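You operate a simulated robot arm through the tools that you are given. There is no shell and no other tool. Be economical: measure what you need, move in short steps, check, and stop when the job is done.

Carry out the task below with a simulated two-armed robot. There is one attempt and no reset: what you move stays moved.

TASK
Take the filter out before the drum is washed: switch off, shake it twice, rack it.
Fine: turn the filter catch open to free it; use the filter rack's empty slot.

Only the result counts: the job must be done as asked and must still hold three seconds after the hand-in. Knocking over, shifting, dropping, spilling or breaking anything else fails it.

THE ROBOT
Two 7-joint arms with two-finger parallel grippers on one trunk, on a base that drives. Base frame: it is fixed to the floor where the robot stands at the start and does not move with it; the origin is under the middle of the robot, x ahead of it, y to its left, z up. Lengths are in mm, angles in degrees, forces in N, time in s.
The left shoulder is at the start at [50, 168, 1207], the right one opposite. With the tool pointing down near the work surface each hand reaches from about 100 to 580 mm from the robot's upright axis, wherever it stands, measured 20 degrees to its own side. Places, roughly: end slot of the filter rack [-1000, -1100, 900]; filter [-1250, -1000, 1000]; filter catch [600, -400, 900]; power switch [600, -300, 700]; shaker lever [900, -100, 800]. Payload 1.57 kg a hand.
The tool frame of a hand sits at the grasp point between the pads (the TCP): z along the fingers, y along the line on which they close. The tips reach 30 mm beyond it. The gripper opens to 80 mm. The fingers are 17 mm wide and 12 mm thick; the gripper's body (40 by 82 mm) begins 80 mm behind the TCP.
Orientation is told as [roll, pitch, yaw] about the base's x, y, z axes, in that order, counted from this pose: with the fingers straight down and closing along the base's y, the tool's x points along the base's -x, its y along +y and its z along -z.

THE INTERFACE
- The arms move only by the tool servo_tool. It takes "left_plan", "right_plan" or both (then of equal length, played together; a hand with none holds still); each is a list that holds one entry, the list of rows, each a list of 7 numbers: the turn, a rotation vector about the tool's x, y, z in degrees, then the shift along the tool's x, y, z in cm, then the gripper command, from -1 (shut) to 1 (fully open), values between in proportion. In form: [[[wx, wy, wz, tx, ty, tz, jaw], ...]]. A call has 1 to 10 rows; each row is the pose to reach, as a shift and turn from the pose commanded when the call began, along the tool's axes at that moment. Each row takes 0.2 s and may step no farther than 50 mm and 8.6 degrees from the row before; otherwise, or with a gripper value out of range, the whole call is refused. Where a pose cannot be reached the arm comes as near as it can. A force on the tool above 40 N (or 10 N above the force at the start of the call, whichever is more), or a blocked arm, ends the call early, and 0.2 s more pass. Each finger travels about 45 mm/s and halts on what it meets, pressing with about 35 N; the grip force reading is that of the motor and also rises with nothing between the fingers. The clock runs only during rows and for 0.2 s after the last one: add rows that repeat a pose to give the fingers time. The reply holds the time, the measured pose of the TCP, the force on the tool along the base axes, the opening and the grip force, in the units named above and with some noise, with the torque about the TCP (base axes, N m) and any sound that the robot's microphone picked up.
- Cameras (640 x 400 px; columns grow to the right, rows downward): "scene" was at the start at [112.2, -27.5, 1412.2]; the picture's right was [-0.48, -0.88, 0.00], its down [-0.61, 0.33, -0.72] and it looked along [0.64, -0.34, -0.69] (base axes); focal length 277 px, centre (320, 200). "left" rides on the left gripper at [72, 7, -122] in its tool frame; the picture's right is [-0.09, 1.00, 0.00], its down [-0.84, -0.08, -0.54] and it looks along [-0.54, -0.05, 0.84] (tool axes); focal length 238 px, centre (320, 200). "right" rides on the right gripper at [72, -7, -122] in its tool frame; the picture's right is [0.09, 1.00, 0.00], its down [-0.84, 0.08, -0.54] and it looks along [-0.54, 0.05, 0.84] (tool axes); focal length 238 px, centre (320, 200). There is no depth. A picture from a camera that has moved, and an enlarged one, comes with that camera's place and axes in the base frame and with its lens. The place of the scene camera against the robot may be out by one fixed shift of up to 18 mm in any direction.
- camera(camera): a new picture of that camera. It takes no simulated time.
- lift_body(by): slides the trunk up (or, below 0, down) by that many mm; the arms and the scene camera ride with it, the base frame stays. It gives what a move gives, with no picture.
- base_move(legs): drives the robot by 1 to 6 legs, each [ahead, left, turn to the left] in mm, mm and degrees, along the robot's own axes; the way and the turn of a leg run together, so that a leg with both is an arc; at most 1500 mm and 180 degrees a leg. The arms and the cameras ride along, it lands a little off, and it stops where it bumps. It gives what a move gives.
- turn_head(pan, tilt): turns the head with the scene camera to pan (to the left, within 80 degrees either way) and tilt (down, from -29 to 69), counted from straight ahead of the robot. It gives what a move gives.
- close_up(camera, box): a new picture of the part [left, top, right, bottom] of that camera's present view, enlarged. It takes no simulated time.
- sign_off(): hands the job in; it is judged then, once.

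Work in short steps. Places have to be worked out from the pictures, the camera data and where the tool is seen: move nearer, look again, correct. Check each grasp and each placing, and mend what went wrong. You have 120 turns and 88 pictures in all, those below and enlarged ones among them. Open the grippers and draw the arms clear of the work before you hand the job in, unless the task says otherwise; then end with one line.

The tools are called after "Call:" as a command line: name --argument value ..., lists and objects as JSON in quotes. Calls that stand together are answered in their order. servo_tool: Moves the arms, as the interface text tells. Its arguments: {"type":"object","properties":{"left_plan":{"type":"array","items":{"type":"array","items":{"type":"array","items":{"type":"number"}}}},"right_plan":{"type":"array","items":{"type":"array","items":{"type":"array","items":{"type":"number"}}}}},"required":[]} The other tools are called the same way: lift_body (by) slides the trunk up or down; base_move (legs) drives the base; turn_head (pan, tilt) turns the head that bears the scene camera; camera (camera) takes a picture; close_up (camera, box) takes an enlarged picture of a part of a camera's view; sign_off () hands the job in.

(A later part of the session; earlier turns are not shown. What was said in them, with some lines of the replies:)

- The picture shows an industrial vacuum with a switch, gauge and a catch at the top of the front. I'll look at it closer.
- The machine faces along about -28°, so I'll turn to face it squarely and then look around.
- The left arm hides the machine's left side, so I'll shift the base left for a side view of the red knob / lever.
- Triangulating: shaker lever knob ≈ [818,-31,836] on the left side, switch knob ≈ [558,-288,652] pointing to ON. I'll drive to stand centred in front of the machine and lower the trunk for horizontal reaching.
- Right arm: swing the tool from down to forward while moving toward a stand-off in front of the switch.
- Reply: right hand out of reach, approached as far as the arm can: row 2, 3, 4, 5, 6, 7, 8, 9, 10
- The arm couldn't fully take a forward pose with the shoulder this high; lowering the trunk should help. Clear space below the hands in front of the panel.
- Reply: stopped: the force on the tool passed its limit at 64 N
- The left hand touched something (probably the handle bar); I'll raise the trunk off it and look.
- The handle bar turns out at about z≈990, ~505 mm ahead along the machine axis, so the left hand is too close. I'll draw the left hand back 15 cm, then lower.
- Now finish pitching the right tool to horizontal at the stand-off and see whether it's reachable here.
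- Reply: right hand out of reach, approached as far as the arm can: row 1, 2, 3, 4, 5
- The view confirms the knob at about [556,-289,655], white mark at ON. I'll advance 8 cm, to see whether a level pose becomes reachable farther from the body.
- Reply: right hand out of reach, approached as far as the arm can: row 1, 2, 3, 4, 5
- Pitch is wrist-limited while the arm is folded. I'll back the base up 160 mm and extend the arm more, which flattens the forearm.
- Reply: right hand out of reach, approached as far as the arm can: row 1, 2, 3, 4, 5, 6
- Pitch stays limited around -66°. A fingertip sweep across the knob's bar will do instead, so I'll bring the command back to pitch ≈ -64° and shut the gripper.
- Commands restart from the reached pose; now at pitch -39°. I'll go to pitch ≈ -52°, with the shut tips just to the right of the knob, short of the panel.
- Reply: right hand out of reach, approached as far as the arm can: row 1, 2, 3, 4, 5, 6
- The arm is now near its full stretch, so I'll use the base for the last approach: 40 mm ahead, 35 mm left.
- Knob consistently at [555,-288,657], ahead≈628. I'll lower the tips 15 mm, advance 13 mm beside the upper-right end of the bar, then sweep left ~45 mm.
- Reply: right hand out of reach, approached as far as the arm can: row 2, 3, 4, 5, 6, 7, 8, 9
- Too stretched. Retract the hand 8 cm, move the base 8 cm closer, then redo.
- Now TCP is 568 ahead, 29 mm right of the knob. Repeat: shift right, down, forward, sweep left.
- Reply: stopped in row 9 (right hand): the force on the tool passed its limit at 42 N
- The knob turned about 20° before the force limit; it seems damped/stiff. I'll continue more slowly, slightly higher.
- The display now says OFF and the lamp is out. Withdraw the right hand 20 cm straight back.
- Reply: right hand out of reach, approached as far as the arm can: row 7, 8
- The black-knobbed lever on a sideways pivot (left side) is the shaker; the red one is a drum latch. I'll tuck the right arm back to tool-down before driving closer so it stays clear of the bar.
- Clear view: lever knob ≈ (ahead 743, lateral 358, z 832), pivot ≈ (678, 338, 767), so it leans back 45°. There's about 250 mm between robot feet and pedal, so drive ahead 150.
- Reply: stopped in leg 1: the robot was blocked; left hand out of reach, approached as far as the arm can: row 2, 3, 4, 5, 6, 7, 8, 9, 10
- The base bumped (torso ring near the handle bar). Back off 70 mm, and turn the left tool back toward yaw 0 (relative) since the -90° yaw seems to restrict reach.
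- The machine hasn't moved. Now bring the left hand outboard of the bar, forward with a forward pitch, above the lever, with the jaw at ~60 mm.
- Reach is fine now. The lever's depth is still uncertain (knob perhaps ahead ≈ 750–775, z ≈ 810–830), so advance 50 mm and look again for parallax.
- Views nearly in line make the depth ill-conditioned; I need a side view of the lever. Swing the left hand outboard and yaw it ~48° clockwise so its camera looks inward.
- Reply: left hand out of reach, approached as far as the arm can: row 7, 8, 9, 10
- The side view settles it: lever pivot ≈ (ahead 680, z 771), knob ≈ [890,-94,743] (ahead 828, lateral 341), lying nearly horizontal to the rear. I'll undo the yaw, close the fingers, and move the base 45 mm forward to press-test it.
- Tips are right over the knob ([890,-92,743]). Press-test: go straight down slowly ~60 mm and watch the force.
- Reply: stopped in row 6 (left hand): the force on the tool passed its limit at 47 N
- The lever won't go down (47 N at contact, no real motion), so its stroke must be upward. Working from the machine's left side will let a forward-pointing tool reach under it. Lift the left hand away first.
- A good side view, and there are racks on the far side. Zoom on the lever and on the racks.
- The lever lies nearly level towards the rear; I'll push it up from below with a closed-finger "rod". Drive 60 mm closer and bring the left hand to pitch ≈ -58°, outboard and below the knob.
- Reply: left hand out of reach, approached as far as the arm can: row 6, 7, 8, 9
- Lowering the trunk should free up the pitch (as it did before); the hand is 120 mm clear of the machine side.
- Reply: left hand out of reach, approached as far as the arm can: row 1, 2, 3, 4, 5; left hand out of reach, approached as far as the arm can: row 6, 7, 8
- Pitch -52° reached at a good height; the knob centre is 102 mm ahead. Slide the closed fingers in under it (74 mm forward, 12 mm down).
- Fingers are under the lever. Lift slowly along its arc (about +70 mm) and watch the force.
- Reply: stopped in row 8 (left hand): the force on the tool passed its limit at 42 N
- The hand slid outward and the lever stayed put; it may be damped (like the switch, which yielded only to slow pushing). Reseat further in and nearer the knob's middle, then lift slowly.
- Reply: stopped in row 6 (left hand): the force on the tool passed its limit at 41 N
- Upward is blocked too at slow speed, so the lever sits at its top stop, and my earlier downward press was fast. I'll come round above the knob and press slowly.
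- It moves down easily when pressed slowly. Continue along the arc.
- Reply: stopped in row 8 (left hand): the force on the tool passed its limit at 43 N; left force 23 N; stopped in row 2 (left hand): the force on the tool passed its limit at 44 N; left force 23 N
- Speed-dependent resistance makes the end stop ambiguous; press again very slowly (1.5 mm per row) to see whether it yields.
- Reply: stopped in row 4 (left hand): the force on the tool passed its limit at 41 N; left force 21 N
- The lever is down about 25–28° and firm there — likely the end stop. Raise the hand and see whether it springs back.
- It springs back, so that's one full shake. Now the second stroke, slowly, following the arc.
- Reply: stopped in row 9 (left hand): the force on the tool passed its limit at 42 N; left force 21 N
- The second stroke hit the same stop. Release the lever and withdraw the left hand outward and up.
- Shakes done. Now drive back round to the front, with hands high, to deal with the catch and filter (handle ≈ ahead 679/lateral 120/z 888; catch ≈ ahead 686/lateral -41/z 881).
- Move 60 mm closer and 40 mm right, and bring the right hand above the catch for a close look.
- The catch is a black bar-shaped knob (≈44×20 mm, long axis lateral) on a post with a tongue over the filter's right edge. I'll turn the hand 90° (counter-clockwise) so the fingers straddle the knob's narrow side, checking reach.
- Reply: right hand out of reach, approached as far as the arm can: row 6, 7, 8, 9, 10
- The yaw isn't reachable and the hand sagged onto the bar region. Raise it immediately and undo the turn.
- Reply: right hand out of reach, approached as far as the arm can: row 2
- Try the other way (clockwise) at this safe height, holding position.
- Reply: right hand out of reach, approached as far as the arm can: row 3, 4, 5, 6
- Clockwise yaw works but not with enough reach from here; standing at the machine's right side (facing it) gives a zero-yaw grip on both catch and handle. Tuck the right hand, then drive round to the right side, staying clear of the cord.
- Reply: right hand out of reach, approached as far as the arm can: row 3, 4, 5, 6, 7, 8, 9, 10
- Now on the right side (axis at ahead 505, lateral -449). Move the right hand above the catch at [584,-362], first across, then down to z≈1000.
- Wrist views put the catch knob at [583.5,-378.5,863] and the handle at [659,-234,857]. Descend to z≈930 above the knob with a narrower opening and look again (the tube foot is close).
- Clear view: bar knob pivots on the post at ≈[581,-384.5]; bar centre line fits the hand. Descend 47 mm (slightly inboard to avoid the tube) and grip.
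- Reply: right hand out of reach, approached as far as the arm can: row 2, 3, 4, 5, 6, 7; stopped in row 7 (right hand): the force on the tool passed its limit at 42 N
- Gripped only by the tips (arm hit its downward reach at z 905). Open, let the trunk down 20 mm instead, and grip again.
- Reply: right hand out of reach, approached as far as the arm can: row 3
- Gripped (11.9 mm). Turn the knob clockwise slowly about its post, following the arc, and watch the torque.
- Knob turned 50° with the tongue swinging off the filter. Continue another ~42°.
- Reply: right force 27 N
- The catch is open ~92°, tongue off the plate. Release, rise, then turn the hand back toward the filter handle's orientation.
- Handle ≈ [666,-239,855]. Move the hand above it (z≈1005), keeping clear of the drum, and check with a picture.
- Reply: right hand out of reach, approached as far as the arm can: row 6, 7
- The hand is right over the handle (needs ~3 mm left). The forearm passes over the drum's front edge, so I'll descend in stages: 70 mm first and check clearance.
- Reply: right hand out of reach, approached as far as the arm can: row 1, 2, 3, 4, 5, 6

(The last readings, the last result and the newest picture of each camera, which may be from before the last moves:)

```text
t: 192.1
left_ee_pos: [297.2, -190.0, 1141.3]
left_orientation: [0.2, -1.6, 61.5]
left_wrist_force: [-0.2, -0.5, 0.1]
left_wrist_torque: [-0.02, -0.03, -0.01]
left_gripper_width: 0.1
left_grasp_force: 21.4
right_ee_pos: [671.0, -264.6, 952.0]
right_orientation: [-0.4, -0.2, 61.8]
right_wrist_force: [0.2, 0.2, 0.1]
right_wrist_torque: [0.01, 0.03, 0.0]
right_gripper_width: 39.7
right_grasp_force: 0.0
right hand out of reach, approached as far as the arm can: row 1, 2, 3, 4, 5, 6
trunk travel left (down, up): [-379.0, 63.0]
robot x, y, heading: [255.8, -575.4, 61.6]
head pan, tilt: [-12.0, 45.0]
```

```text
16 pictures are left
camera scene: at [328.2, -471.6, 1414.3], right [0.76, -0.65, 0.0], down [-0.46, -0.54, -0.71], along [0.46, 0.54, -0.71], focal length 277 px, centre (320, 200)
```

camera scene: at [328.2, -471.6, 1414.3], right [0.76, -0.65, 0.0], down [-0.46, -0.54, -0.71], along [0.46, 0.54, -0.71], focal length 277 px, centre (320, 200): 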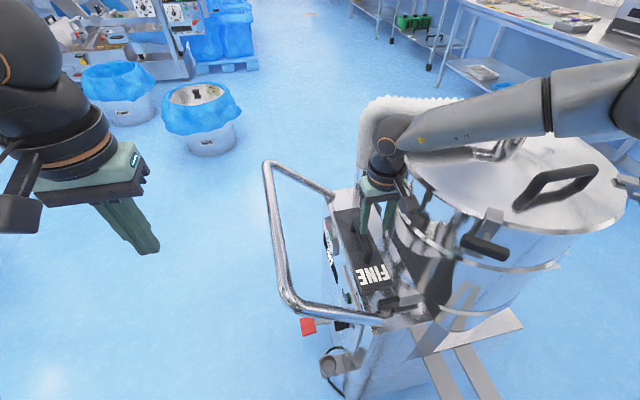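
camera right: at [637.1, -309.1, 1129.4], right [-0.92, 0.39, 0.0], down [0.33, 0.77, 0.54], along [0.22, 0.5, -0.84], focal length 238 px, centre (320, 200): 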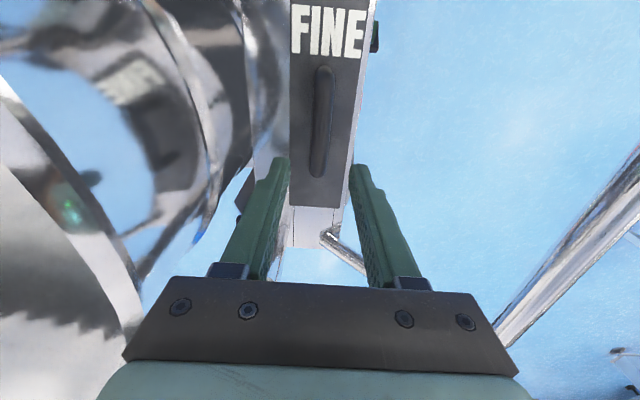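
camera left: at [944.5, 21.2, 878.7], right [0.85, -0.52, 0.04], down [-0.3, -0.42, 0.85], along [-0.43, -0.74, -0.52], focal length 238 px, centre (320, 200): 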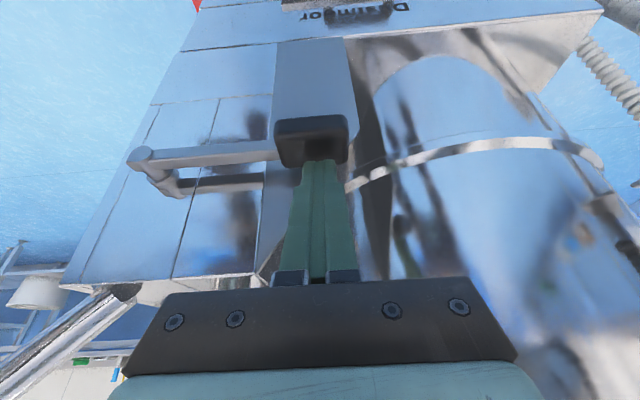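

The arm is at full stretch with a vertical tool; pitching the tool forward ~28° gains reach and keeps the wrist away from the drum. Do so above the handle.

Call:
servo_tool --right_plan '[[[0, -7, 0, -0.4, 0.6, 0, 0], [0, -14, 0, -0.8, 1.2, 0, 0], [0, -21, 0, -1.2, 1.73, 0.5, 0], [0, -28, 0, -1.75, 1.73, 2, 0], [0, -28, 0, -1.75, 1.73, 3.6, 0], [0, -28, 0, -1.75, 1.73, 5.2, 0], [0, -28, 0, -1.75, 1.73, 5.2, 0]]]'

Call:
camera --camera "right"

```text
t: 193.7
left_ee_pos: [298.5, -189.7, 1142.3]
left_orientation: [0.0, -1.5, 61.6]
left_wrist_force: [0.1, 0.5, 0.2]
left_wrist_torque: [0.01, 0.03, 0.01]
left_gripper_width: 0.1
left_grasp_force: 21.3
right_ee_pos: [669.7, -250.0, 910.9]
right_orientation: [-0.4, -28.1, 62.0]
right_wrist_force: [0.2, 0.5, 1.0]
right_wrist_torque: [0.03, -0.02, -0.02]
right_gripper_width: 40.2
right_grasp_force: 0.1
right hand out of reach, approached as far as the arm can: row 5, 6, 7
trunk travel left (down, up): [-379.0, 63.0]
robot x, y, heading: [254.3, -578.8, 61.4]
head pan, tilt: [-12.0, 45.0]
```

```text
15 pictures are left
camera right: at [617.0, -361.6, 984.8], right [-0.92, 0.4, -0.05], down [0.16, 0.46, 0.87], along [0.37, 0.79, -0.49], focal length 238 px, centre (320, 200)
```

right: 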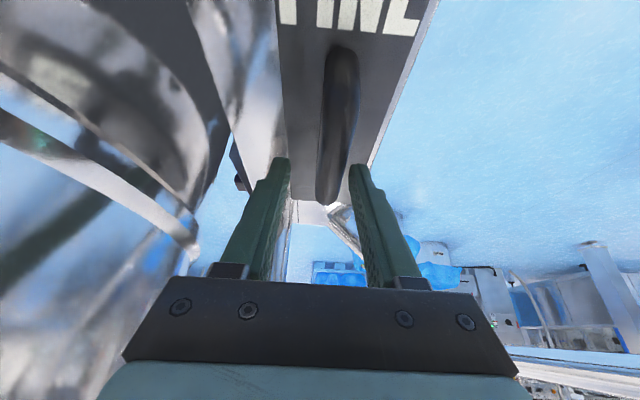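

The handle lies between the fingers' directions, ~9 mm to the left. Correct, then lower the trunk 42 mm around it.

Call:
servo_tool --right_plan '[[[0, 0, 0, 0.1, 0.5, 0, 0], [0, 0, 0, 0.1, 0.9, 0, 0], [0, 0, 0, 0.1, 0.9, 0, 0]]]'

Call:
lift_body --by -42

Call:
camera --camera "right"

```text
t: 194.5
left_ee_pos: [297.9, -190.8, 1141.6]
left_orientation: [0.1, -1.7, 61.5]
left_wrist_force: [-0.3, -0.1, 0.0]
left_wrist_torque: [0.01, 0.0, -0.01]
left_gripper_width: 0.2
left_grasp_force: 21.6
right_ee_pos: [664.0, -249.6, 916.6]
right_orientation: [-0.3, -28.1, 61.9]
right_wrist_force: [-0.7, 0.5, -0.3]
right_wrist_torque: [-0.01, -0.02, -0.02]
right_gripper_width: 39.9
right_grasp_force: 0.0
right hand out of reach, approached as far as the arm can: row 1, 2, 3
trunk travel left (down, up): [-379.0, 63.0]
robot x, y, heading: [258.1, -580.0, 61.4]
head pan, tilt: [-12.0, 45.0]
```

```text
t: 195.4
left_ee_pos: [296.6, -191.0, 1101.5]
left_orientation: [0.1, -1.7, 61.4]
left_wrist_force: [0.6, 0.3, -0.2]
left_wrist_torque: [-0.01, 0.03, 0.01]
left_gripper_width: 0.0
left_grasp_force: 21.8
right_ee_pos: [664.4, -248.3, 876.8]
right_orientation: [-0.3, -28.6, 62.0]
right_wrist_force: [0.1, -0.5, 21.2]
right_wrist_torque: [0.26, 0.18, -0.01]
right_gripper_width: 39.0
right_grasp_force: 0.0
trunk travel left (down, up): [-337.0, 105.0]
robot x, y, heading: [256.3, -579.9, 61.5]
head pan, tilt: [-12.0, 45.0]
```

```text
14 pictures are left
camera right: at [610.9, -359.3, 950.0], right [-0.92, 0.4, -0.05], down [0.15, 0.46, 0.88], along [0.37, 0.8, -0.48], focal length 238 px, centre (320, 200)
```

right: 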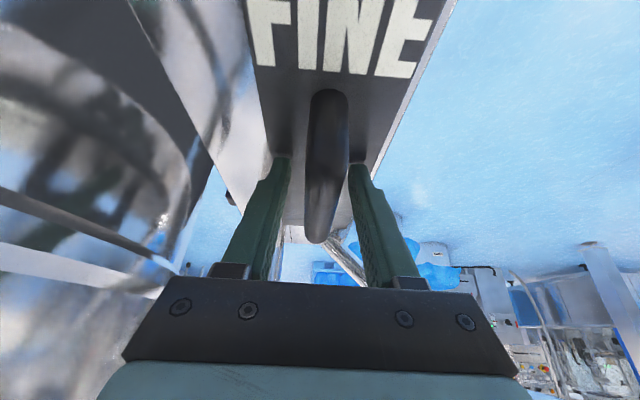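

Fingers straddle the handle with tips touching the plate (21 N). Ease up 5 mm and close on the handle.

Call:
servo_tool --right_plan '[[[0, 0, 0, -0.23, 0.1, -0.44, 0], [0, 0, 0, -0.23, 0.1, -0.44, -0.4], [0, 0, 0, -0.23, 0.1, -0.44, -0.7], [0, 0, 0, -0.23, 0.1, -0.44, -1], [0, 0, 0, -0.23, 0.1, -0.44, -1]]]'

```text
t: 196.6
left_ee_pos: [298.2, -190.3, 1099.3]
left_orientation: [0.1, -1.6, 61.5]
left_wrist_force: [0.9, -0.3, 0.4]
left_wrist_torque: [0.02, -0.01, 0.0]
left_gripper_width: 0.2
left_grasp_force: 21.3
right_ee_pos: [662.7, -250.2, 879.1]
right_orientation: [-0.3, -28.0, 61.8]
right_wrist_force: [0.0, -0.2, 0.4]
right_wrist_torque: [-0.24, 0.07, -0.02]
right_gripper_width: 19.7
right_grasp_force: 30.0
trunk travel left (down, up): [-337.0, 105.0]
robot x, y, heading: [257.6, -578.1, 61.4]
head pan, tilt: [-12.0, 45.0]
```

Handle gripped (19.7 mm). Lift with the trunk, straight up, watching the force.

Call:
lift_body --by 60

Call:
camera --camera "scene"

```text
t: 197.6
left_ee_pos: [296.5, -189.3, 1160.2]
left_orientation: [0.1, -1.5, 61.6]
left_wrist_force: [0.2, 0.2, -0.6]
left_wrist_torque: [0.01, 0.01, 0.0]
left_gripper_width: 0.2
left_grasp_force: 21.5
right_ee_pos: [662.1, -249.9, 939.4]
right_orientation: [-0.3, -27.9, 61.8]
right_wrist_force: [-2.2, -4.3, -2.5]
right_wrist_torque: [-0.62, 0.36, 0.08]
right_gripper_width: 19.8
right_grasp_force: 33.7
trunk travel left (down, up): [-397.0, 45.0]
robot x, y, heading: [255.1, -580.2, 61.4]
head pan, tilt: [-12.0, 45.0]
```

```text
13 pictures are left
camera scene: at [328.4, -471.7, 1432.4], right [0.76, -0.65, 0.0], down [-0.46, -0.54, -0.71], along [0.46, 0.54, -0.71], focal length 277 px, centre (320, 200)
```

scene: 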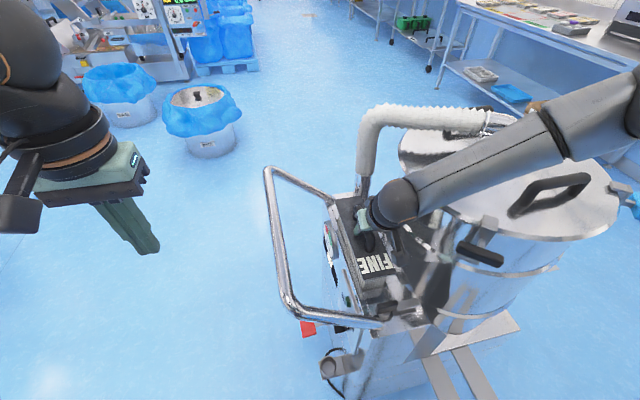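

The filter is coming out. Continue: 44 mm more by trunk, then 150 mm by the arm straight up.

Call:
lift_body --by 44

Call:
servo_tool --right_plan '[[[0, 0, 0, -0.94, 0, -1.77, -1], [0, 0, 0, -1.88, 0, -3.53, -1], [0, 0, 0, -2.82, 0, -5.3, -1], [0, 0, 0, -3.76, 0, -7.06, -1], [0, 0, 0, -4.7, 0, -8.83, -1], [0, 0, 0, -5.64, 0, -10.6, -1], [0, 0, 0, -6.58, 0, -12.4, -1], [0, 0, 0, -7, 0, -13.2, -1], [0, 0, 0, -7, 0, -13.2, -1]]]'

Call:
camera --camera "scene"

```text
t: 198.4
left_ee_pos: [298.1, -189.8, 1203.6]
left_orientation: [0.1, -1.5, 61.5]
left_wrist_force: [-0.7, -0.2, -0.2]
left_wrist_torque: [0.0, 0.04, 0.0]
left_gripper_width: 0.1
left_grasp_force: 22.0
right_ee_pos: [662.4, -249.7, 983.0]
right_orientation: [-0.3, -28.2, 62.0]
right_wrist_force: [-2.3, -5.0, -2.3]
right_wrist_torque: [-0.55, 0.31, 0.12]
right_gripper_width: 19.9
right_grasp_force: 33.3
trunk travel left (down, up): [-441.0, 1.0]
robot x, y, heading: [258.3, -580.8, 61.6]
head pan, tilt: [-12.0, 45.0]
```

```text
t: 200.4
left_ee_pos: [297.7, -190.0, 1203.5]
left_orientation: [0.1, -1.6, 61.5]
left_wrist_force: [0.0, 0.8, -0.4]
left_wrist_torque: [0.01, -0.01, -0.01]
left_gripper_width: 0.3
left_grasp_force: 21.3
right_ee_pos: [662.0, -250.4, 1131.9]
right_orientation: [-0.3, -28.1, 61.9]
right_wrist_force: [1.0, -0.3, -4.1]
right_wrist_torque: [-0.05, 0.05, -0.01]
right_gripper_width: 19.5
right_grasp_force: 33.7
trunk travel left (down, up): [-441.0, 1.0]
robot x, y, heading: [256.2, -580.7, 61.4]
head pan, tilt: [-12.0, 45.0]
```

```text
12 pictures are left
camera scene: at [328.7, -471.3, 1476.3], right [0.76, -0.65, 0.0], down [-0.46, -0.54, -0.71], along [0.46, 0.54, -0.71], focal length 277 px, centre (320, 200)
```

scene: 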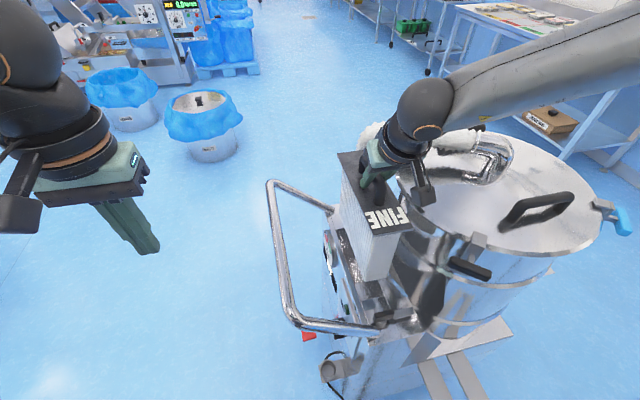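

The filter is out and hanging free (~0.4 kg). Raise 70 mm more, then back the base straight away from the machine.

Call:
servo_tool --right_plan '[[[0, 0, 0, -0.94, 0, -1.77, -1], [0, 0, 0, -1.88, 0, -3.53, -1], [0, 0, 0, -2.82, 0, -5.3, -1], [0, 0, 0, -3.3, 0, -6.2, -1], [0, 0, 0, -3.3, 0, -6.2, -1]]]'

Call:
base_move --legs '[[-350, 0, 0]]'

Call:
turn_head --pan -10 --tilt 40

Call:
camera --camera "scene"

```text
t: 201.7
left_ee_pos: [297.9, -188.5, 1204.2]
left_orientation: [0.1, -1.6, 61.5]
left_wrist_force: [-0.8, -0.4, -0.7]
left_wrist_torque: [0.0, 0.02, -0.01]
left_gripper_width: 0.0
left_grasp_force: 21.7
right_ee_pos: [661.0, -249.3, 1204.1]
right_orientation: [-0.3, -28.2, 61.8]
right_wrist_force: [-0.8, 1.2, -4.1]
right_wrist_torque: [-0.05, 0.05, 0.01]
right_gripper_width: 19.6
right_grasp_force: 33.5
trunk travel left (down, up): [-441.0, 1.0]
robot x, y, heading: [256.6, -581.2, 61.4]
head pan, tilt: [-12.0, 45.0]
```

```text
t: 203.9
left_ee_pos: [131.2, -497.6, 1203.7]
left_orientation: [0.1, -1.6, 61.1]
left_wrist_force: [-0.4, 0.4, -0.3]
left_wrist_torque: [0.03, 0.04, 0.01]
left_gripper_width: 0.0
left_grasp_force: 21.8
right_ee_pos: [494.8, -559.9, 1203.7]
right_orientation: [-0.3, -28.1, 61.7]
right_wrist_force: [-1.4, -0.4, -4.1]
right_wrist_torque: [-0.07, 0.05, 0.01]
right_gripper_width: 19.5
right_grasp_force: 33.5
trunk travel left (down, up): [-441.0, 1.0]
robot x, y, heading: [84.2, -886.7, 61.2]
head pan, tilt: [-12.0, 45.0]
```

```text
t: 204.6
left_ee_pos: [130.4, -496.3, 1202.9]
left_orientation: [0.2, -1.6, 61.3]
left_wrist_force: [-0.1, -0.3, 0.4]
left_wrist_torque: [0.01, -0.04, 0.03]
left_gripper_width: 0.0
left_grasp_force: 21.7
right_ee_pos: [495.1, -560.6, 1202.4]
right_orientation: [-0.3, -28.1, 61.6]
right_wrist_force: [-0.5, 0.4, -4.5]
right_wrist_torque: [-0.06, 0.02, 0.01]
right_gripper_width: 19.5
right_grasp_force: 33.6
trunk travel left (down, up): [-441.0, 1.0]
robot x, y, heading: [88.3, -886.6, 61.3]
head pan, tilt: [-10.0, 40.0]
```

```text
11 pictures are left
camera scene: at [161.3, -774.9, 1483.5], right [0.78, -0.63, 0.0], down [-0.4, -0.5, -0.77], along [0.48, 0.6, -0.64], focal length 277 px, centre (320, 200)
```

scene: 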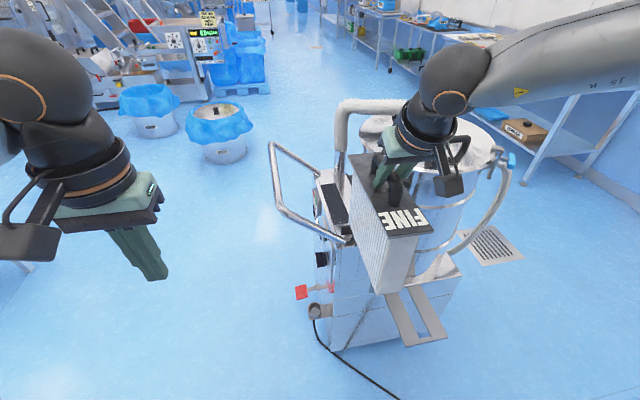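

Filter held firmly with bottom ≈ 170 mm below the TCP. Move left (away from machine), turn toward the rack side, and look.

Call:
base_move --legs '[[0, 300, 0], [0, 0, 119]]'

Call:
turn_head --pan 15 --tilt 22

Call:
camera --camera "scene"

```text
t: 212.8
left_ee_pos: [-539.1, -898.5, 1202.9]
left_orientation: [0.1, -1.5, -179.0]
left_wrist_force: [0.3, 0.0, 1.1]
left_wrist_torque: [0.0, 0.03, 0.02]
left_gripper_width: 0.0
left_grasp_force: 21.2
right_ee_pos: [-665.6, -552.3, 1204.0]
right_orientation: [-0.3, -28.1, -178.7]
right_wrist_force: [0.2, 0.2, -4.8]
right_wrist_torque: [0.01, -0.07, -0.02]
right_gripper_width: 19.7
right_grasp_force: 33.5
trunk travel left (down, up): [-441.0, 1.0]
robot x, y, heading: [-176.6, -739.9, -178.9]
head pan, tilt: [-10.0, 40.0]
```

```text
t: 213.7
left_ee_pos: [-538.8, -898.4, 1202.7]
left_orientation: [0.0, -1.6, -179.1]
left_wrist_force: [-0.8, -0.1, -0.6]
left_wrist_torque: [-0.03, -0.01, 0.01]
left_gripper_width: 0.2
left_grasp_force: 21.3
right_ee_pos: [-665.5, -552.1, 1202.1]
right_orientation: [-0.4, -28.0, -178.6]
right_wrist_force: [0.4, 0.6, -4.4]
right_wrist_torque: [0.02, -0.06, 0.0]
right_gripper_width: 19.5
right_grasp_force: 34.1
trunk travel left (down, up): [-441.0, 1.0]
robot x, y, heading: [-180.3, -739.8, -179.1]
head pan, tilt: [15.0, 22.0]
```

```text
10 pictures are left
camera scene: at [-308.3, -756.3, 1511.6], right [-0.28, 0.96, 0.0], down [0.36, 0.1, -0.93], along [-0.89, -0.26, -0.38], focal length 277 px, centre (320, 200)
```

scene: 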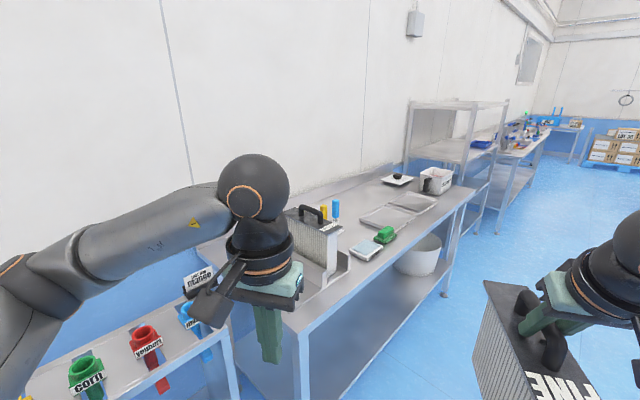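

The bench runs along the wall parallel to the machine axis; the rack is near its near end. Turn to face the bench squarely and move so the slot is on the right arm's side.

Call:
base_move --legs '[[0, 0, 60.6], [60, -400, 0]]'

Call:
turn_head --pan -8 --tilt 38

Call:
camera --camera "scene"

```text
t: 220.6
left_ee_pos: [-599.3, -1001.0, 1204.8]
left_orientation: [0.2, -1.6, -117.0]
left_wrist_force: [0.1, -0.5, 0.4]
left_wrist_torque: [0.03, 0.01, 0.0]
left_gripper_width: 0.0
left_grasp_force: 21.3
right_ee_pos: [-964.8, -949.1, 1202.5]
right_orientation: [-0.3, -28.0, -116.7]
right_wrist_force: [0.4, 0.3, -4.9]
right_wrist_torque: [0.05, -0.03, 0.01]
right_gripper_width: 19.9
right_grasp_force: 33.4
trunk travel left (down, up): [-441.0, 1.0]
robot x, y, heading: [-569.2, -611.0, -117.1]
head pan, tilt: [15.0, 22.0]
```

```text
t: 221.5
left_ee_pos: [-599.4, -999.4, 1201.6]
left_orientation: [0.1, -1.6, -117.1]
left_wrist_force: [0.3, -0.5, 0.1]
left_wrist_torque: [-0.01, 0.01, -0.02]
left_gripper_width: 0.2
left_grasp_force: 21.3
right_ee_pos: [-965.4, -948.9, 1203.4]
right_orientation: [-0.3, -28.1, -116.7]
right_wrist_force: [0.2, -0.1, -5.0]
right_wrist_torque: [0.07, -0.07, 0.01]
right_gripper_width: 20.0
right_grasp_force: 33.6
trunk travel left (down, up): [-441.0, 1.0]
robot x, y, heading: [-571.9, -607.5, -117.0]
head pan, tilt: [-8.0, 38.0]
```

```text
9 pictures are left
camera scene: at [-636.9, -703.1, 1486.6], right [-0.82, 0.57, 0.0], down [0.35, 0.5, -0.79], along [-0.45, -0.65, -0.62], focal length 277 px, centre (320, 200)
```

scene: 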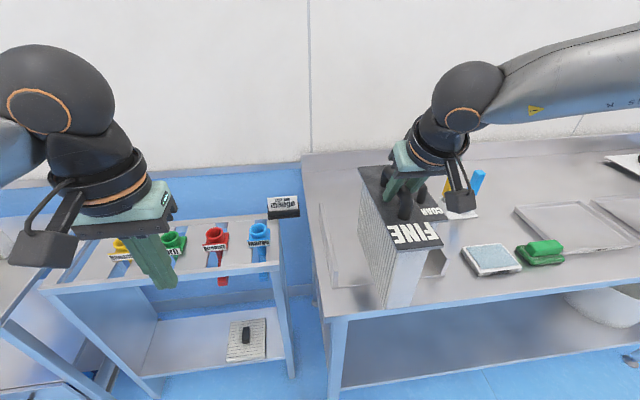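

The held filter hides the slot. Sidestep left 230 mm for a clear view of the rack.

Call:
base_move --legs '[[0, 230, -1.4]]'

Call:
turn_head --pan -25 --tilt 38

Call:
camera --camera "scene"

```text
t: 224.1
left_ee_pos: [-403.6, -1106.5, 1202.7]
left_orientation: [0.1, -1.6, -118.1]
left_wrist_force: [-0.3, 0.4, -0.4]
left_wrist_torque: [-0.01, -0.02, 0.01]
left_gripper_width: 0.0
left_grasp_force: 21.0
right_ee_pos: [-767.6, -1047.9, 1203.4]
right_orientation: [-0.3, -28.0, -117.8]
right_wrist_force: [0.8, 0.1, -4.6]
right_wrist_torque: [0.03, -0.03, 0.01]
right_gripper_width: 19.9
right_grasp_force: 33.6
trunk travel left (down, up): [-441.0, 1.0]
robot x, y, heading: [-360.0, -713.4, -118.2]
head pan, tilt: [-8.0, 38.0]
```

```text
t: 224.9
left_ee_pos: [-405.3, -1106.3, 1204.2]
left_orientation: [0.2, -1.6, -118.2]
left_wrist_force: [0.4, -0.7, -0.6]
left_wrist_torque: [0.03, -0.01, 0.01]
left_gripper_width: 0.0
left_grasp_force: 21.4
right_ee_pos: [-769.4, -1047.8, 1202.6]
right_orientation: [-0.4, -27.9, -117.9]
right_wrist_force: [0.0, -0.3, -4.1]
right_wrist_torque: [0.08, -0.09, -0.02]
right_gripper_width: 19.6
right_grasp_force: 33.0
trunk travel left (down, up): [-441.0, 1.0]
robot x, y, heading: [-364.4, -716.4, -118.2]
head pan, tilt: [-25.0, 38.0]
```

```text
8 pictures are left
camera scene: at [-453.8, -790.2, 1486.5], right [-0.6, 0.8, 0.0], down [0.49, 0.37, -0.79], along [-0.63, -0.47, -0.62], focal length 277 px, centre (320, 200)
```

scene: 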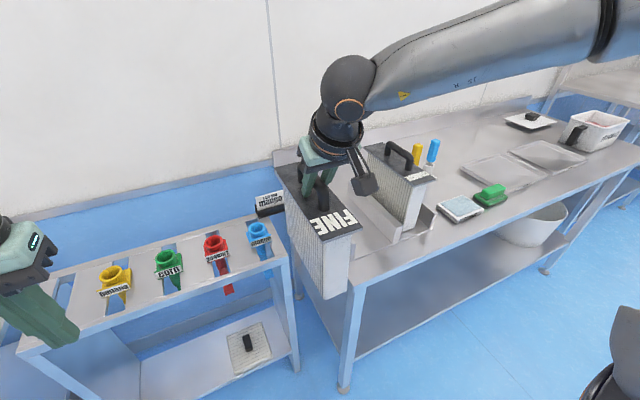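

Call:
close_up --camera "scene" --box '[310, 125, 470, 260]'

```text
2.96 times, centred on (390, 192) of scene
camera zoom: at [-453.8, -790.2, 1486.5], right [-0.6, 0.8, 0.0], down [0.49, 0.37, -0.79], along [-0.63, -0.47, -0.62], focal length 821 px, centre (113, 222)
```

zoom: 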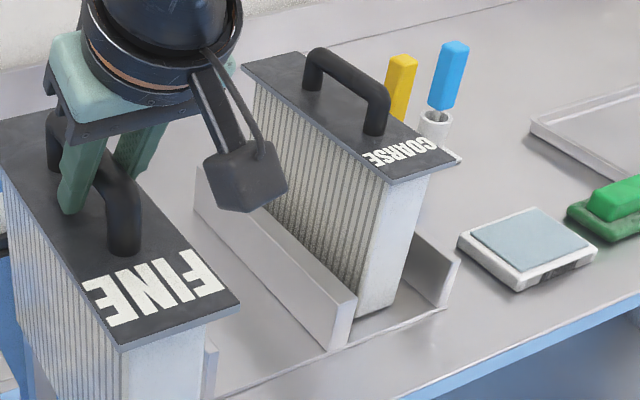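

Rack geometry: slot centres at ahead ≈ -539 (COARSE) and ≈ -400 (empty, between dividers at -328 and -471); COARSE's near plate edge at lateral ≈ -1344. My filter's near edge is now at (-186, -1178), bottom ≈ z 990. Drive right 214, ahead 120, then look.

Call:
base_move --legs '[[0, -214, 0], [120, 0, 0]]'

Call:
turn_head --pan -15 --tilt 48

Call:
camera --camera "scene"

```text
t: 228.2
left_ee_pos: [-644.0, -1106.6, 1204.7]
left_orientation: [0.1, -1.4, -118.2]
left_wrist_force: [-0.9, -0.6, -0.3]
left_wrist_torque: [0.0, -0.02, -0.05]
left_gripper_width: 0.1
left_grasp_force: 21.6
right_ee_pos: [-1007.9, -1048.0, 1203.1]
right_orientation: [-0.3, -27.9, -117.8]
right_wrist_force: [-0.3, -0.7, -5.5]
right_wrist_torque: [0.05, -0.06, 0.02]
right_gripper_width: 19.5
right_grasp_force: 33.4
trunk travel left (down, up): [-441.0, 1.0]
robot x, y, heading: [-604.6, -712.3, -118.0]
head pan, tilt: [-25.0, 38.0]
```

```text
t: 228.9
left_ee_pos: [-644.5, -1106.2, 1202.4]
left_orientation: [0.1, -1.7, -118.1]
left_wrist_force: [0.2, 0.5, 0.1]
left_wrist_torque: [0.03, -0.01, -0.01]
left_gripper_width: 0.0
left_grasp_force: 21.4
right_ee_pos: [-1008.3, -1046.6, 1202.7]
right_orientation: [-0.3, -28.0, -117.8]
right_wrist_force: [0.1, 0.4, -4.7]
right_wrist_torque: [0.04, -0.02, -0.01]
right_gripper_width: 19.7
right_grasp_force: 33.0
trunk travel left (down, up): [-441.0, 1.0]
robot x, y, heading: [-605.8, -714.6, -118.1]
head pan, tilt: [-15.0, 48.0]
```

```text
6 pictures are left
camera scene: at [-678.5, -796.2, 1472.1], right [-0.73, 0.68, 0.0], down [0.51, 0.54, -0.67], along [-0.46, -0.49, -0.74], focal length 277 px, centre (320, 200)
```

scene: 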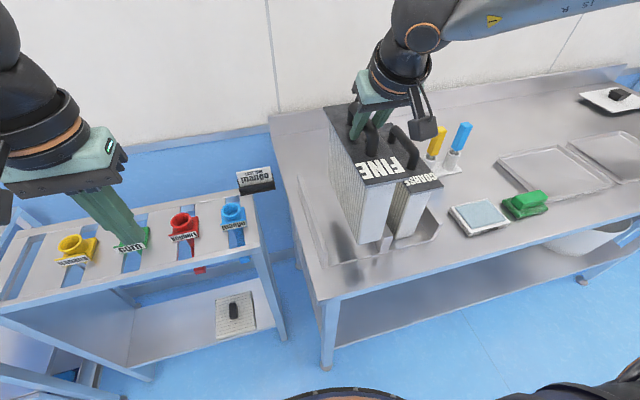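

Prediction and picture agree: near edge at (-400, -1294), slot centre ≈ -397. Drive ahead 50 mm, then lower 85 mm with the trunk.

Call:
base_move --legs '[[50, 0, 0]]'

Call:
lift_body --by -85

Call:
close_up --camera "scene" --box '[270, 80, 490, 270]'

```text
t: 229.8
left_ee_pos: [-667.9, -1151.1, 1202.5]
left_orientation: [0.2, -1.4, -118.2]
left_wrist_force: [0.8, -0.5, -0.6]
left_wrist_torque: [0.02, 0.0, 0.01]
left_gripper_width: 0.1
left_grasp_force: 21.4
right_ee_pos: [-1032.6, -1091.3, 1202.5]
right_orientation: [-0.2, -28.1, -117.8]
right_wrist_force: [-0.1, 0.2, -5.3]
right_wrist_torque: [0.06, -0.04, -0.02]
right_gripper_width: 19.7
right_grasp_force: 33.5
trunk travel left (down, up): [-441.0, 1.0]
robot x, y, heading: [-630.9, -760.1, -118.3]
head pan, tilt: [-15.0, 48.0]
```

```text
t: 231.0
left_ee_pos: [-668.4, -1149.8, 1117.7]
left_orientation: [0.1, -1.6, -118.4]
left_wrist_force: [0.0, -0.3, -0.2]
left_wrist_torque: [0.01, -0.06, -0.01]
left_gripper_width: 0.0
left_grasp_force: 21.8
right_ee_pos: [-1032.5, -1090.9, 1117.7]
right_orientation: [-0.3, -28.0, -117.9]
right_wrist_force: [-0.6, 1.0, -4.7]
right_wrist_torque: [0.07, -0.06, 0.0]
right_gripper_width: 19.6
right_grasp_force: 33.8
trunk travel left (down, up): [-356.0, 86.0]
robot x, y, heading: [-630.0, -756.8, -118.2]
head pan, tilt: [-15.0, 48.0]
```

```text
2.11 times, centred on (380, 175) of scene
camera zoom: at [-702.2, -840.0, 1387.1], right [-0.73, 0.69, 0.0], down [0.51, 0.54, -0.67], along [-0.46, -0.49, -0.74], focal length 584 px, centre (194, 253)
```

zoom: 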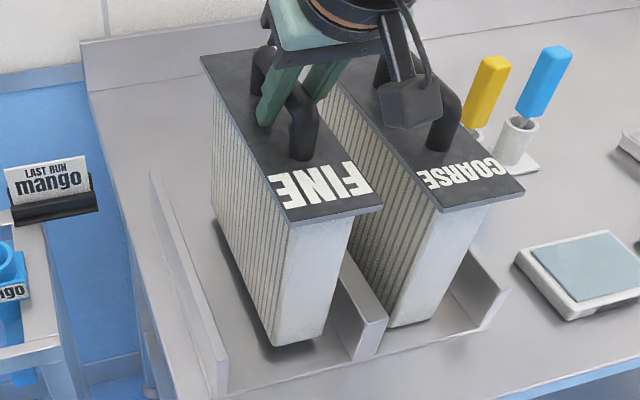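

The filter is centred in the empty slot, about 20 mm above its floor. Lower 14 mm, then creep down until contact.

Call:
lift_body --by -14

Call:
servo_tool --right_plan '[[[0, 0, 0, 0.07, 0, 0.13, -1], [0, 0, 0, 0.14, 0, 0.26, -1], [0, 0, 0, 0.21, 0, 0.4, -1], [0, 0, 0, 0.28, 0, 0.53, -1], [0, 0, 0, 0.35, 0, 0.66, -1], [0, 0, 0, 0.42, 0, 0.8, -1]]]'

```text
t: 231.7
left_ee_pos: [-668.0, -1150.0, 1104.8]
left_orientation: [0.2, -1.6, -118.3]
left_wrist_force: [-0.1, 0.3, 0.2]
left_wrist_torque: [0.0, -0.01, 0.0]
left_gripper_width: 0.2
left_grasp_force: 22.0
right_ee_pos: [-1032.0, -1090.5, 1105.0]
right_orientation: [-0.3, -28.2, -117.8]
right_wrist_force: [0.3, -1.6, 0.7]
right_wrist_torque: [-0.53, 0.22, 0.02]
right_gripper_width: 19.8
right_grasp_force: 33.5
trunk travel left (down, up): [-342.0, 100.0]
robot x, y, heading: [-631.9, -759.3, -118.1]
head pan, tilt: [-15.0, 48.0]
```

```text
t: 232.9
left_ee_pos: [-668.0, -1149.6, 1104.4]
left_orientation: [0.1, -1.7, -118.4]
left_wrist_force: [-0.4, -0.4, -0.2]
left_wrist_torque: [-0.03, 0.0, -0.01]
left_gripper_width: 0.1
left_grasp_force: 21.8
right_ee_pos: [-1032.6, -1091.9, 1104.1]
right_orientation: [-0.1, -29.1, -118.0]
right_wrist_force: [-0.5, 2.5, 13.3]
right_wrist_torque: [0.88, -0.6, 0.02]
right_gripper_width: 19.7
right_grasp_force: 33.8
trunk travel left (down, up): [-342.0, 100.0]
robot x, y, heading: [-632.1, -760.4, -118.4]
head pan, tilt: [-15.0, 48.0]
stopped in row 6 (right hand): the force on the tool passed its limit at 41 N (the readings are from after the stop); the commanded pose is now the measured one
```

Contact at TCP z≈1105 and it is carrying load. Check it is on the slot floor before releasing.

Call:
close_up --camera "scene" --box '[270, 80, 490, 270]'

```text
2.11 times, centred on (380, 175) of scene
camera zoom: at [-701.5, -839.0, 1372.8], right [-0.73, 0.69, 0.0], down [0.51, 0.54, -0.67], along [-0.46, -0.49, -0.74], focal length 584 px, centre (194, 253)
```

zoom: 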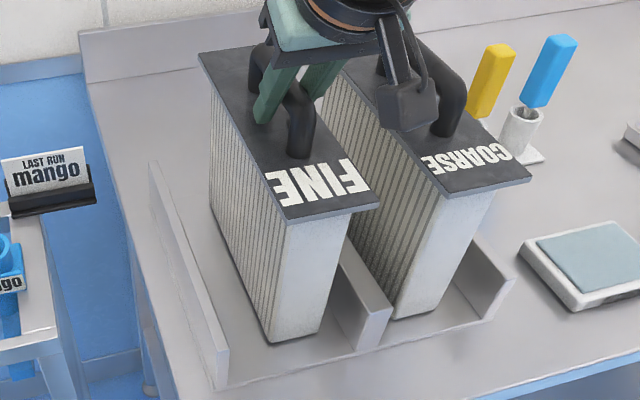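

Seated level on the slot floor beside COARSE. Open and retreat straight up, then back.

Call:
servo_tool --right_plan '[[[0, 0, 0, 0, 0, 0, -0.6], [0, 0, 0, 0, 0, 0, -0.2], [0, 0, 0, 0, 0, 0, 0.2], [0, 0, 0, 0, 0, 0, 0.2], [0, 0, 0, -0.5, 0, -0.9, 0.2], [0, 0, 0, -1.2, 0, -2.2, 0.2], [0, 0, 0, -2.1, 0, -4, 0.2], [0, 0, 0, -3.3, 0, -6.2, 0.2], [0, 0, 0, -4.7, 0, -8.8, 0.2], [0, 0, 0, -5.2, 0, -9.7, 0.2]]]'

Call:
lift_body --by 60

Call:
base_move --legs '[[-300, 0, 0]]'

Call:
servo_tool --left_plan '[[[0, 0, 0, 0, 0, 0, 0.5], [0, 0, 0, 0, 0, 0, 1], [0, 0, 0, 0, 0, 0, 1], [0, 0, 0, 0, 0, 0, 1], [0, 0, 0, 0, 0, 0, 1], [0, 0, 0, 0, 0, 0, 1]]]' --right_plan '[[[0, 0, 0, 0, 0, 0, 1], [0, 0, 0, 0, 0, 0, 1], [0, 0, 0, 0, 0, 0, 1], [0, 0, 0, 0, 0, 0, 1], [0, 0, 0, 0, 0, 0, 1], [0, 0, 0, 0, 0, 0, 1]]]'

Call:
camera --camera "scene"

```text
t: 235.1
left_ee_pos: [-668.1, -1149.9, 1104.2]
left_orientation: [0.1, -1.7, -118.3]
left_wrist_force: [-0.8, 0.3, 0.4]
left_wrist_torque: [0.01, 0.02, 0.0]
left_gripper_width: 0.0
left_grasp_force: 21.3
right_ee_pos: [-1032.0, -1090.9, 1213.8]
right_orientation: [-0.3, -28.8, -117.9]
right_wrist_force: [0.0, 0.5, 0.2]
right_wrist_torque: [0.0, -0.02, -0.01]
right_gripper_width: 47.6
right_grasp_force: 0.1
trunk travel left (down, up): [-342.0, 100.0]
robot x, y, heading: [-626.6, -758.2, -118.2]
head pan, tilt: [-15.0, 48.0]
```

```text
t: 236.1
left_ee_pos: [-668.0, -1149.3, 1164.4]
left_orientation: [0.1, -1.5, -118.3]
left_wrist_force: [-1.0, 0.9, 0.4]
left_wrist_torque: [-0.03, -0.01, -0.01]
left_gripper_width: 0.2
left_grasp_force: 21.0
right_ee_pos: [-1031.3, -1091.4, 1273.1]
right_orientation: [-0.2, -28.9, -117.9]
right_wrist_force: [0.7, -0.2, -0.5]
right_wrist_torque: [0.0, 0.0, 0.0]
right_gripper_width: 48.3
right_grasp_force: 0.1
trunk travel left (down, up): [-402.0, 40.0]
robot x, y, heading: [-625.8, -760.6, -118.3]
head pan, tilt: [-15.0, 48.0]
```

```text
t: 238.2
left_ee_pos: [-525.9, -883.1, 1165.7]
left_orientation: [0.1, -1.6, -118.5]
left_wrist_force: [-0.1, -0.5, 0.6]
left_wrist_torque: [-0.02, 0.01, 0.01]
left_gripper_width: 0.0
left_grasp_force: 21.5
right_ee_pos: [-890.4, -823.7, 1272.0]
right_orientation: [-0.2, -28.8, -118.3]
right_wrist_force: [0.2, 0.3, 0.8]
right_wrist_torque: [-0.01, 0.01, -0.02]
right_gripper_width: 47.9
right_grasp_force: 0.1
trunk travel left (down, up): [-402.0, 40.0]
robot x, y, heading: [-482.6, -492.0, -118.5]
head pan, tilt: [-15.0, 48.0]
```

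```text
t: 239.6
left_ee_pos: [-525.8, -885.1, 1164.6]
left_orientation: [0.1, -1.6, -118.5]
left_wrist_force: [0.5, 0.6, 0.2]
left_wrist_torque: [-0.01, 0.01, 0.03]
left_gripper_width: 79.8
left_grasp_force: 0.0
right_ee_pos: [-888.8, -825.4, 1272.8]
right_orientation: [-0.2, -28.8, -118.2]
right_wrist_force: [0.7, 0.1, -0.5]
right_wrist_torque: [0.02, 0.01, 0.0]
right_gripper_width: 80.1
right_grasp_force: 0.0
trunk travel left (down, up): [-402.0, 40.0]
robot x, y, heading: [-485.9, -494.3, -118.5]
head pan, tilt: [-15.0, 48.0]
```

```text
3 pictures are left
camera scene: at [-559.2, -574.5, 1433.1], right [-0.73, 0.69, 0.0], down [0.51, 0.54, -0.67], along [-0.46, -0.49, -0.74], focal length 277 px, centre (320, 200)
```

scene: 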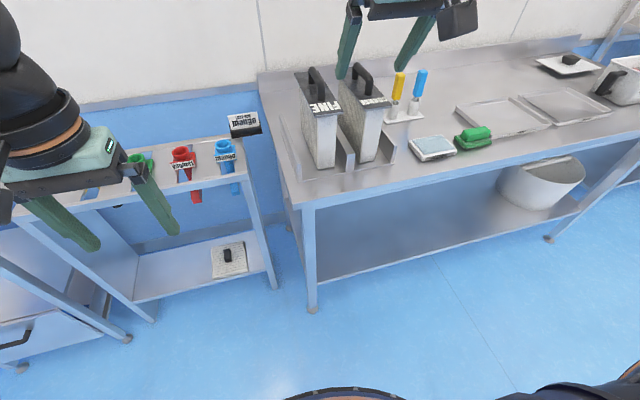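

The filter stands upright in the empty slot, everything else is undisturbed, the hands are clear and the grippers open. Handing in.

Call:
sign_off

```text
The job is handed in.
```

The machine is switched off, the shaker lever was stroked twice to its stop, the catch is open, and the filter stands in the rack's empty slot; nothing signalled that the shakes registered, and I pressed on the handle bar and lever a few times without seeing the machine shift.
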